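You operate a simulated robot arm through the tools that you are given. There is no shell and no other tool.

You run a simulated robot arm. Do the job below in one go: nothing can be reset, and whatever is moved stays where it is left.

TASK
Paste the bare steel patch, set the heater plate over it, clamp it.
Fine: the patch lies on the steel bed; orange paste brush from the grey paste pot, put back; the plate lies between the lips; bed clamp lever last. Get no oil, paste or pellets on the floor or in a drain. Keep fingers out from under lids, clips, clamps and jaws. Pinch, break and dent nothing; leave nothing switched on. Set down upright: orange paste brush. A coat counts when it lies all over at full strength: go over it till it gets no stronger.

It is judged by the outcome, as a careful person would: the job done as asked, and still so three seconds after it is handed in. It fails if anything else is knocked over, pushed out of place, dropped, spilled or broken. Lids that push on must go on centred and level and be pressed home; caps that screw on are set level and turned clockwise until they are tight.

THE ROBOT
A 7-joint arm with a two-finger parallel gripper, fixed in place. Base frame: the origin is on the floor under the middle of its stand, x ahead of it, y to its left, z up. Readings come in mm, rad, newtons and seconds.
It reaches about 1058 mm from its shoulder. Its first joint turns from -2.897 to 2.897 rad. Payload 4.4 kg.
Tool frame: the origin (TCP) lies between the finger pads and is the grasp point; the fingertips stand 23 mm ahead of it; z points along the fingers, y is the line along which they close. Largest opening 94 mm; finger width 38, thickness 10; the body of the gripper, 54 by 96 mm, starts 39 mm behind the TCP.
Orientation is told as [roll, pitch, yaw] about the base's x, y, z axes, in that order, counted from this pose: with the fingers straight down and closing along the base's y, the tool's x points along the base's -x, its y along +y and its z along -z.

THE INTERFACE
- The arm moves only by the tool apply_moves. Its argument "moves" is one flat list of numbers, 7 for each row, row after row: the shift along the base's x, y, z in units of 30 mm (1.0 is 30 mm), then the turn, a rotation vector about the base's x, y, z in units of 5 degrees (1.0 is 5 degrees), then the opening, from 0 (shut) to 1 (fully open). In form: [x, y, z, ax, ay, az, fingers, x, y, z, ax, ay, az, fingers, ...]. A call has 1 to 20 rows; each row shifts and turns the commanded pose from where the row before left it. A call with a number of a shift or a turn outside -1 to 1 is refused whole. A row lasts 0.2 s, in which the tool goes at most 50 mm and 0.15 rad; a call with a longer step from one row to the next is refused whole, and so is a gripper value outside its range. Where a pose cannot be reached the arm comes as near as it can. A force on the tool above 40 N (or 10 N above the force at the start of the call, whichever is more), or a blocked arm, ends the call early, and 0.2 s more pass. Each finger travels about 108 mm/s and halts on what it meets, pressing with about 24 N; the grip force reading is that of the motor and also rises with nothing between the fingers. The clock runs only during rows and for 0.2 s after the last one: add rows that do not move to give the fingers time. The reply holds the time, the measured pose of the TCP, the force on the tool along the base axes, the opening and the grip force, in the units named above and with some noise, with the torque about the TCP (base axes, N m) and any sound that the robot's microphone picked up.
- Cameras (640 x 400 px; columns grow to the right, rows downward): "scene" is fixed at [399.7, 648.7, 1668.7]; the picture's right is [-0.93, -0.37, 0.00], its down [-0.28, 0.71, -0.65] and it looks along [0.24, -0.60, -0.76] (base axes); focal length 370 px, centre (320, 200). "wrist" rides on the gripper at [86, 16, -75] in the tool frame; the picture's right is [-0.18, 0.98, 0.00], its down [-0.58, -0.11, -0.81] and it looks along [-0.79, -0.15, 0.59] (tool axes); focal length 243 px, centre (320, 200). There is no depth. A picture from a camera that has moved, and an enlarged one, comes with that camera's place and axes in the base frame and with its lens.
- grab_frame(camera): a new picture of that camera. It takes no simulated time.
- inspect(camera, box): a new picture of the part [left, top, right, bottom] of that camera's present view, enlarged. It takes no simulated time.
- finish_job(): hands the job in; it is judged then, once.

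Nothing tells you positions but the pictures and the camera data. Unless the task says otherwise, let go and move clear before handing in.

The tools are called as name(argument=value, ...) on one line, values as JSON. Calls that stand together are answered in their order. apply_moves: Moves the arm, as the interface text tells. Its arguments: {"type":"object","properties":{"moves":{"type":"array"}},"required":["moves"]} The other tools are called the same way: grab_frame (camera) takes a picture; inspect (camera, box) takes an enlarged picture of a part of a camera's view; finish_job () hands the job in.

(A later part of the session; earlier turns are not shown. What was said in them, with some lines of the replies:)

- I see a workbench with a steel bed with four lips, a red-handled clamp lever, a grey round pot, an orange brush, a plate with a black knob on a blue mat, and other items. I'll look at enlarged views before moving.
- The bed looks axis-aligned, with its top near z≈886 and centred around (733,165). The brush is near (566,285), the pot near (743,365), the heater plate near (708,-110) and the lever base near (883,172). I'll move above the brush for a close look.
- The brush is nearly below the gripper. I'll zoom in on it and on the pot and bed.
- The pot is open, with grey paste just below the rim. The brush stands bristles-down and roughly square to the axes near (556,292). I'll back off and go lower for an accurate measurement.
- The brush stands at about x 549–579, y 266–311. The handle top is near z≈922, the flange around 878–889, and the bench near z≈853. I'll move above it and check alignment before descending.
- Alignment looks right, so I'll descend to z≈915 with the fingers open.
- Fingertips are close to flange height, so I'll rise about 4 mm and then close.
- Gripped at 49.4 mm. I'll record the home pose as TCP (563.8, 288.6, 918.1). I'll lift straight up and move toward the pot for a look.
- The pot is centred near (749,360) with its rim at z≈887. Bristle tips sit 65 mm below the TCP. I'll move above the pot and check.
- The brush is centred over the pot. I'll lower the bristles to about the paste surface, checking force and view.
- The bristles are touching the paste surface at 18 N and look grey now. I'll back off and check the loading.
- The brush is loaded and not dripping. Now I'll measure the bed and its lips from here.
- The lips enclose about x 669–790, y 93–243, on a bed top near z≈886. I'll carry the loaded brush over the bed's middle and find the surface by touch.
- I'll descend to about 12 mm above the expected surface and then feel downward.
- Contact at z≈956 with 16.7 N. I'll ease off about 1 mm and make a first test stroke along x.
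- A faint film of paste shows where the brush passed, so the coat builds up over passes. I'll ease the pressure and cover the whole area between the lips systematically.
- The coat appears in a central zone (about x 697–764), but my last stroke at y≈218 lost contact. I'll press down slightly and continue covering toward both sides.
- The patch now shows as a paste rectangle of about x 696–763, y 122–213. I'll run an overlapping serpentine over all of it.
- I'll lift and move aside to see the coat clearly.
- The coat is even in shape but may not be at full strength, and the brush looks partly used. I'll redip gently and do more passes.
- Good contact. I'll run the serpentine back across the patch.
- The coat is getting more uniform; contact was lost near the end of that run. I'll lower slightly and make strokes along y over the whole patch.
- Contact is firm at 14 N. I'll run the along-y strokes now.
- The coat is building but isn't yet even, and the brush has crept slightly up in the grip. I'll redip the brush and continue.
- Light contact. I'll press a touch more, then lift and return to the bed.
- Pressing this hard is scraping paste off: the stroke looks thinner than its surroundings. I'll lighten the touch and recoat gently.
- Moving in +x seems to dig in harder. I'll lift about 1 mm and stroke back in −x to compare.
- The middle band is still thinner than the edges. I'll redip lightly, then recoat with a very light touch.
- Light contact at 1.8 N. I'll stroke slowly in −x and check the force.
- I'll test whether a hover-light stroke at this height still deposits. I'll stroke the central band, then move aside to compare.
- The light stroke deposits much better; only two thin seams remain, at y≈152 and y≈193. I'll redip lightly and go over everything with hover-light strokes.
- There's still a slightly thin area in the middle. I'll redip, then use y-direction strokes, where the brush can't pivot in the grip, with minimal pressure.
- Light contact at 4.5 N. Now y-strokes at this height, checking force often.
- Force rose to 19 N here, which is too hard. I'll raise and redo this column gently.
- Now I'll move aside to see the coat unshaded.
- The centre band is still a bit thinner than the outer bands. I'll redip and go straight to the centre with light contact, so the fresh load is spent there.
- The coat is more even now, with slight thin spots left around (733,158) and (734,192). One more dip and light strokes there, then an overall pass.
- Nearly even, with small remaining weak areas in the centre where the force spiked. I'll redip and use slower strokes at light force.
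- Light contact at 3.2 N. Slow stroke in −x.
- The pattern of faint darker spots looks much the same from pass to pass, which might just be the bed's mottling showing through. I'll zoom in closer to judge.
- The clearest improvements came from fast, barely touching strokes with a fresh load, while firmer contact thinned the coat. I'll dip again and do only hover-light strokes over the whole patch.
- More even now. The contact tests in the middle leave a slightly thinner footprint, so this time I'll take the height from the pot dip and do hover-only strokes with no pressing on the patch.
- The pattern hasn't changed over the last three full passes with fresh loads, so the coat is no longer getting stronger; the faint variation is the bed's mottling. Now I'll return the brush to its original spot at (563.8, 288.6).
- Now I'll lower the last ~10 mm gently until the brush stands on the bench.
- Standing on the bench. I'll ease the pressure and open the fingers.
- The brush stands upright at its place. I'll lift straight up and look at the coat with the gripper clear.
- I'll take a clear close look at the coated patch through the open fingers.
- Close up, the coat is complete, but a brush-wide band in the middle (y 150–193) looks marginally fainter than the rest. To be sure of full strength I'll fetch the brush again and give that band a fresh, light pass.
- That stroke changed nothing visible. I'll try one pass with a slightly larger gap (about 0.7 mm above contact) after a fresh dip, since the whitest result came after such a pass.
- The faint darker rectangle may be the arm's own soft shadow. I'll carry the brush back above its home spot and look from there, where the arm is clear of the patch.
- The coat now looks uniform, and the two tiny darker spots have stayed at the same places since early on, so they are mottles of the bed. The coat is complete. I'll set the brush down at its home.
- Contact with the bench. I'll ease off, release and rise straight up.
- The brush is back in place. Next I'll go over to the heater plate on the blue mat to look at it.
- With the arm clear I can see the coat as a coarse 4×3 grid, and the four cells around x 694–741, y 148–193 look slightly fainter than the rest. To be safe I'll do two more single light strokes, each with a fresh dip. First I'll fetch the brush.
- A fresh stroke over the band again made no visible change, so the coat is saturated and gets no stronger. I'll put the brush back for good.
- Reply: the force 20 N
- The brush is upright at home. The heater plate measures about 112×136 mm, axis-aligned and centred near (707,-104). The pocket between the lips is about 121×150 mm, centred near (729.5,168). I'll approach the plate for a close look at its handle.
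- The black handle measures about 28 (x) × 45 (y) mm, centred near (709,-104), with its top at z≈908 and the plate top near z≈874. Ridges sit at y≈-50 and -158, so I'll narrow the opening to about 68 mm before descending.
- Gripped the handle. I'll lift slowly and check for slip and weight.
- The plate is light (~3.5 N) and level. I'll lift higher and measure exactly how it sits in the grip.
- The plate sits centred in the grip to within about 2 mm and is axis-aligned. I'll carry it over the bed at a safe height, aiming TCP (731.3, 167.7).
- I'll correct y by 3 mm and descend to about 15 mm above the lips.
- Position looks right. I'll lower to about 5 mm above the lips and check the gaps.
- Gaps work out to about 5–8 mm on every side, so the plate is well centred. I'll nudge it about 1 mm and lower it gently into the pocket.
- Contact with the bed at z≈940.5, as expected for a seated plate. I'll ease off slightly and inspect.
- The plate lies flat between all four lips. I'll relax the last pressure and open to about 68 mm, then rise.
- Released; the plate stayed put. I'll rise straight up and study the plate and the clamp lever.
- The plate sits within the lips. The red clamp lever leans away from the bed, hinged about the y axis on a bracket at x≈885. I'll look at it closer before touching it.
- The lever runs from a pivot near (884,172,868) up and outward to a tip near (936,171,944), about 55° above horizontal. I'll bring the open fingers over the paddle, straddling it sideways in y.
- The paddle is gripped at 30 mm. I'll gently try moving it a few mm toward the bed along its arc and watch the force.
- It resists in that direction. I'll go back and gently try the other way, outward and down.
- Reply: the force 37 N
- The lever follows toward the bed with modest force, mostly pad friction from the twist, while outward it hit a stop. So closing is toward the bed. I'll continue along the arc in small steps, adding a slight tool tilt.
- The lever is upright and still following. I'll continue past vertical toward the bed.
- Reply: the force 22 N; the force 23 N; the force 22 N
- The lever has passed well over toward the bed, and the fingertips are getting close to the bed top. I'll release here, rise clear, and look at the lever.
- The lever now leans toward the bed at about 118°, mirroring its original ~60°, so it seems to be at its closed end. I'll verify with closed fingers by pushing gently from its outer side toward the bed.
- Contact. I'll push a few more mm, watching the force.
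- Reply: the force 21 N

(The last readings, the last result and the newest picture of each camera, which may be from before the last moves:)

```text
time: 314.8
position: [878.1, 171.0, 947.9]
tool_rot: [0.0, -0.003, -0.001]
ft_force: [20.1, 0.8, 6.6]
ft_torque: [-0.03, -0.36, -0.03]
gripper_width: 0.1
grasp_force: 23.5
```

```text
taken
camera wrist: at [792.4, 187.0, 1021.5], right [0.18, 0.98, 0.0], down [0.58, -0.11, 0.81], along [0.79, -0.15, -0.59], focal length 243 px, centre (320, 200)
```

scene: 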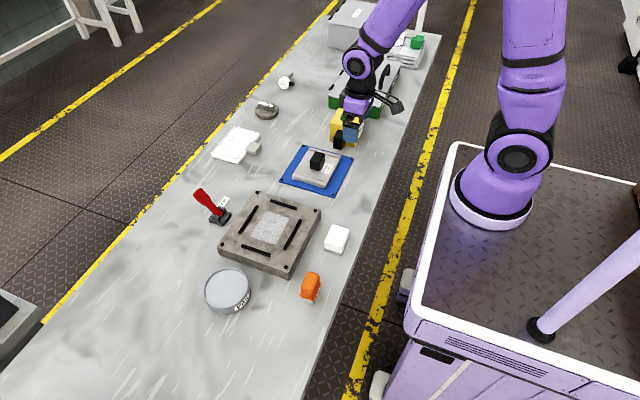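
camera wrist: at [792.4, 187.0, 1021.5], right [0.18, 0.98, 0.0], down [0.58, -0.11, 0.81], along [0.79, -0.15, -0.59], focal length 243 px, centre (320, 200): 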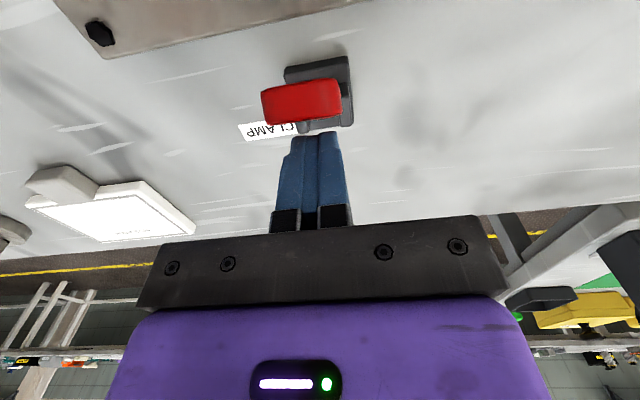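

The lever gave a little and is now firm at a stop (20 N, no further motion). I'll back off and see whether it stays.

apply_moves(moves=[0.2, 0, 0, 0, 0, 0, 0, 0.5, 0, 0, 0, 0, 0, 0, 0, 0, 0.5, 0, 0, 0, 0, 0, 0, 0, 0, 0, 0, 0])

grab_frame(camera="wrist")

inspect(camera="scene", box=[205, 185, 245, 225])

```text
time: 315.8
position: [896.9, 172.2, 960.6]
tool_rot: [0.0, -0.001, -0.002]
ft_force: [-1.1, -0.5, 0.1]
ft_torque: [-0.04, -0.02, 0.0]
gripper_width: 0.1
grasp_force: 23.8
```

```text
taken
camera wrist: at [810.8, 188.2, 1035.7], right [0.18, 0.98, 0.0], down [0.58, -0.11, 0.81], along [0.79, -0.15, -0.59], focal length 243 px, centre (320, 200)
```

wrist: 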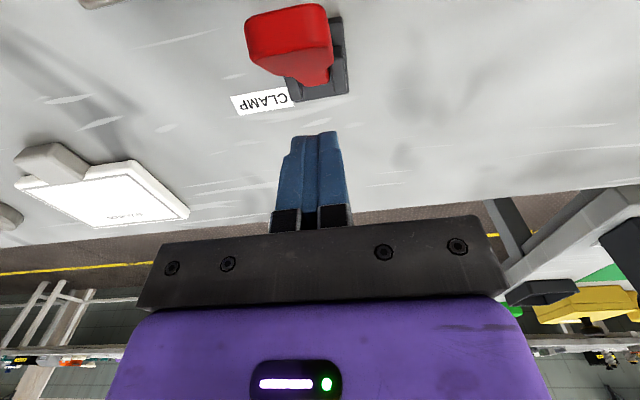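

```text
10.00 times, centred on (225, 205) of scene
camera zoom: at [399.7, 648.7, 1668.7], right [-0.93, -0.37, 0.0], down [-0.28, 0.71, -0.65], along [0.24, -0.6, -0.76], focal length 3695 px, centre (1270, 150)
```

zoom: 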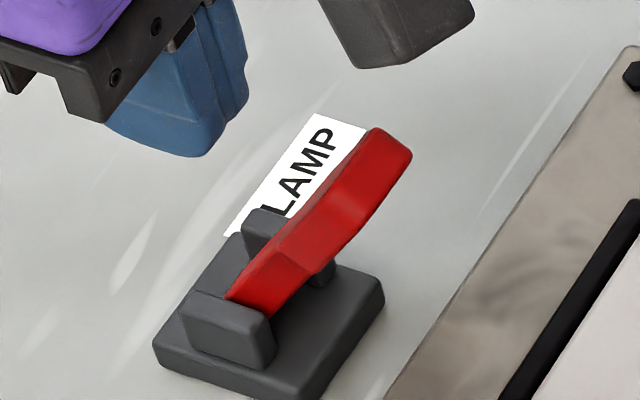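

The lever stays where pushed, now leaning more toward the bed (~125°). I'll push again to confirm it's fully at its end stop.

apply_moves(moves=[0, -0.03, -0.5, 0, 0, 0, 0, -0.5, 0, 0, 0, 0, 0, 0, -0.15, 0, 0, 0, 0, 0, 0, 0, 0, 0, 0, 0, 0, 0])

```text
time: 316.8
position: [879.0, 169.7, 947.3]
tool_rot: [0.001, -0.003, -0.001]
ft_force: [13.2, -0.3, 5.8]
ft_torque: [-0.09, -0.15, -0.05]
gripper_width: 0.0
grasp_force: 24.3
```

apply_moves(moves=[-0.06, 0, 0, 0, 0, 0, 0, 0, 0, 0, 0, 0, 0, 0])

```text
time: 317.4
position: [878.7, 170.5, 946.8]
tool_rot: [0.002, -0.003, -0.003]
ft_force: [33.4, 0.0, 9.3]
ft_torque: [-0.02, -0.57, -0.05]
gripper_width: 0.0
grasp_force: 24.4
```

Firm at 33 N with no motion, so the lever is at its closed stop. I'll back off, rise and move clear, then check everything.

apply_moves(moves=[0.3, 0, 0, 0, 0, 0, 0, 0.7, 0, 0, 0, 0, 0, 0, 0.2, 0, 0.8, 0, 0, 0, 0, 0, 0, 0.9, 0, 0, 0, 0, 0, 0, 0.9, 0, 0, 0, 0, 0, 0, 0.9, 0, 0, 0, 0, -0.9, -0.3, 0.5, 0, 0, 0, 0, -0.9, -0.4, 0.3, 0, 0, 0, 0, -0.9, -0.4, 0.2, 0, 0, 0, 0, -0.9, -0.4, 0.2, 0, 0, 0, 0, -0.9, -0.4, 0.2, 0, 0, 0, 0, -0.9, -0.4, 0.2, 0, 0, 0, 0, -0.9, -0.4, 0, 0, 0, 0, 0, -0.9, -0.4, 0, 0, 0, 0, 0, -0.9, 0, 0, 0, 0, 0, 0, -0.9, 0, 0, 0, 0, 0, 0, 0, 0, 0, 0, 0, 0, 0])

grab_frame(camera="scene")

grab_frame(camera="wrist")

```text
time: 321.0
position: [639.7, 77.8, 1099.5]
tool_rot: [0.0, -0.001, -0.001]
ft_force: [-0.8, -0.3, -0.7]
ft_torque: [0.01, -0.01, 0.03]
gripper_width: 0.3
grasp_force: 24.0
```

```text
taken
```

scene: 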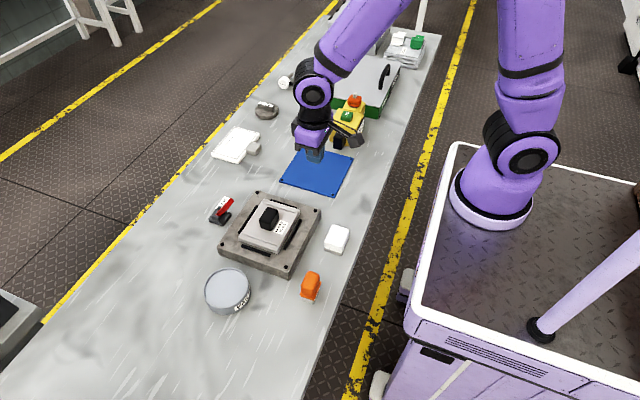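

```text
taken
camera wrist: at [555.2, 93.3, 1173.9], right [0.18, 0.98, 0.0], down [0.58, -0.11, 0.81], along [0.79, -0.15, -0.59], focal length 243 px, centre (320, 200)
```

wrist: 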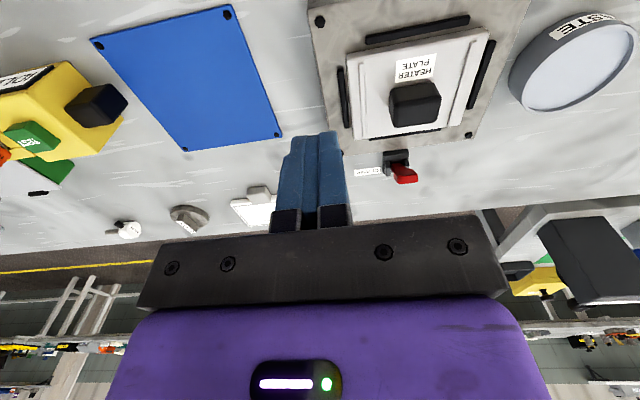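

Everything looks in place from here. I'll inspect the plate, lever, brush and pot once more before handing in.

inspect(camera="scene", box=[190, 180, 330, 290])

inspect(camera="wrist", box=[300, 0, 520, 200])

inspect(camera="scene", box=[190, 250, 350, 330])

inspect(camera="scene", box=[205, 185, 245, 225])

```text
3.64 times, centred on (260, 235) of scene
camera zoom: at [399.7, 648.7, 1668.7], right [-0.93, -0.37, 0.0], down [-0.28, 0.71, -0.65], along [0.24, -0.6, -0.76], focal length 1344 px, centre (538, 73)
```

zoom: 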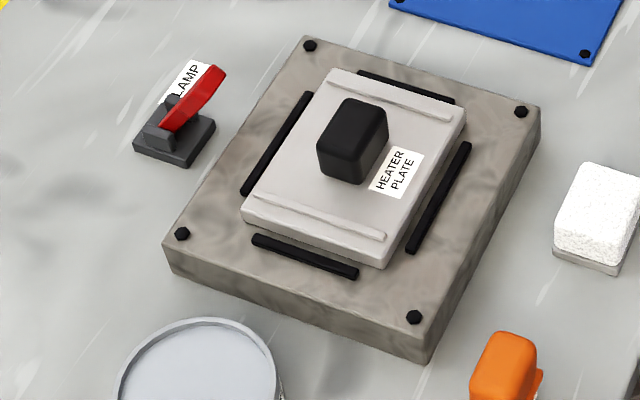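

```text
2.00 times, centred on (410, 100) of wrist
camera zoom: at [555.2, 93.3, 1173.9], right [0.18, 0.98, 0.0], down [0.58, -0.11, 0.81], along [0.79, -0.15, -0.59], focal length 485 px, centre (140, 400)
```

zoom: 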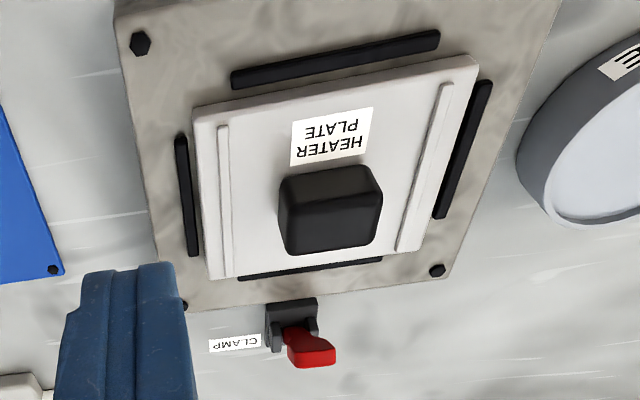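

```text
4.00 times, centred on (270, 290) of scene
camera zoom: at [399.7, 648.7, 1668.7], right [-0.93, -0.37, 0.0], down [-0.28, 0.71, -0.65], along [0.24, -0.6, -0.76], focal length 1478 px, centre (520, -160)
```

zoom: 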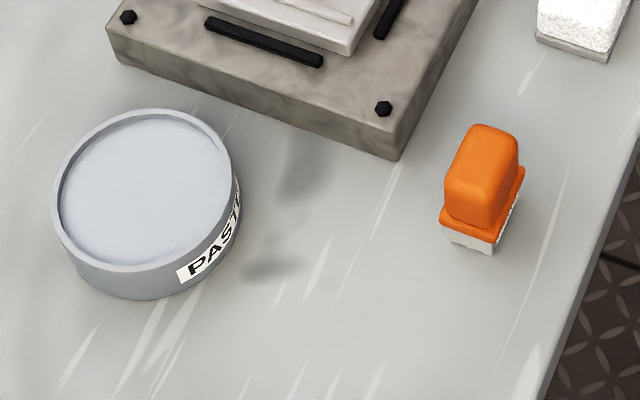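

```text
10.00 times, centred on (225, 205) of scene
camera zoom: at [399.7, 648.7, 1668.7], right [-0.93, -0.37, 0.0], down [-0.28, 0.71, -0.65], along [0.24, -0.6, -0.76], focal length 3695 px, centre (1270, 150)
```

zoom: 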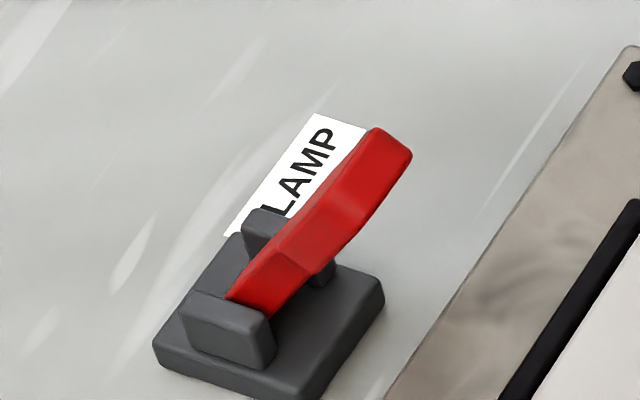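

The coated patch is covered by the heater plate lying flat between the four lips, and the clamp lever is thrown to its stop. The brush stands upright in its place, nothing else has moved, and the arm is clear. Handing in.

finish_job()

```text
The job is handed in.
```

The bare patch is pasted, the heater plate lies on it between the four lips, and the bed clamp lever was closed last. I've handed the job in.

- **Paste:** The coat covers the whole patch. I went over it with repeated fresh loads until extra passes made no visible difference. Four middle cells still looked very slightly fainter than the rest. I judged that to be the steel's own mottling showing through, but I can't rule out slightly thinner paste there.
- **Brush:** The orange paste brush is back in its original spot, standing upright. I saw no drips on the bench or floor.
- **Plate:** The heater plate sits flat inside the lips, a little off-centre but clear of all four.
- **Clamp:** The lever swung over toward the bed and stopped firmly; a 33 N push moved it no further. No click or other sound was reported, so I'm relying on that stop as the closed position.

I switched nothing on, nothing else was moved, and the arm is clear of the work.
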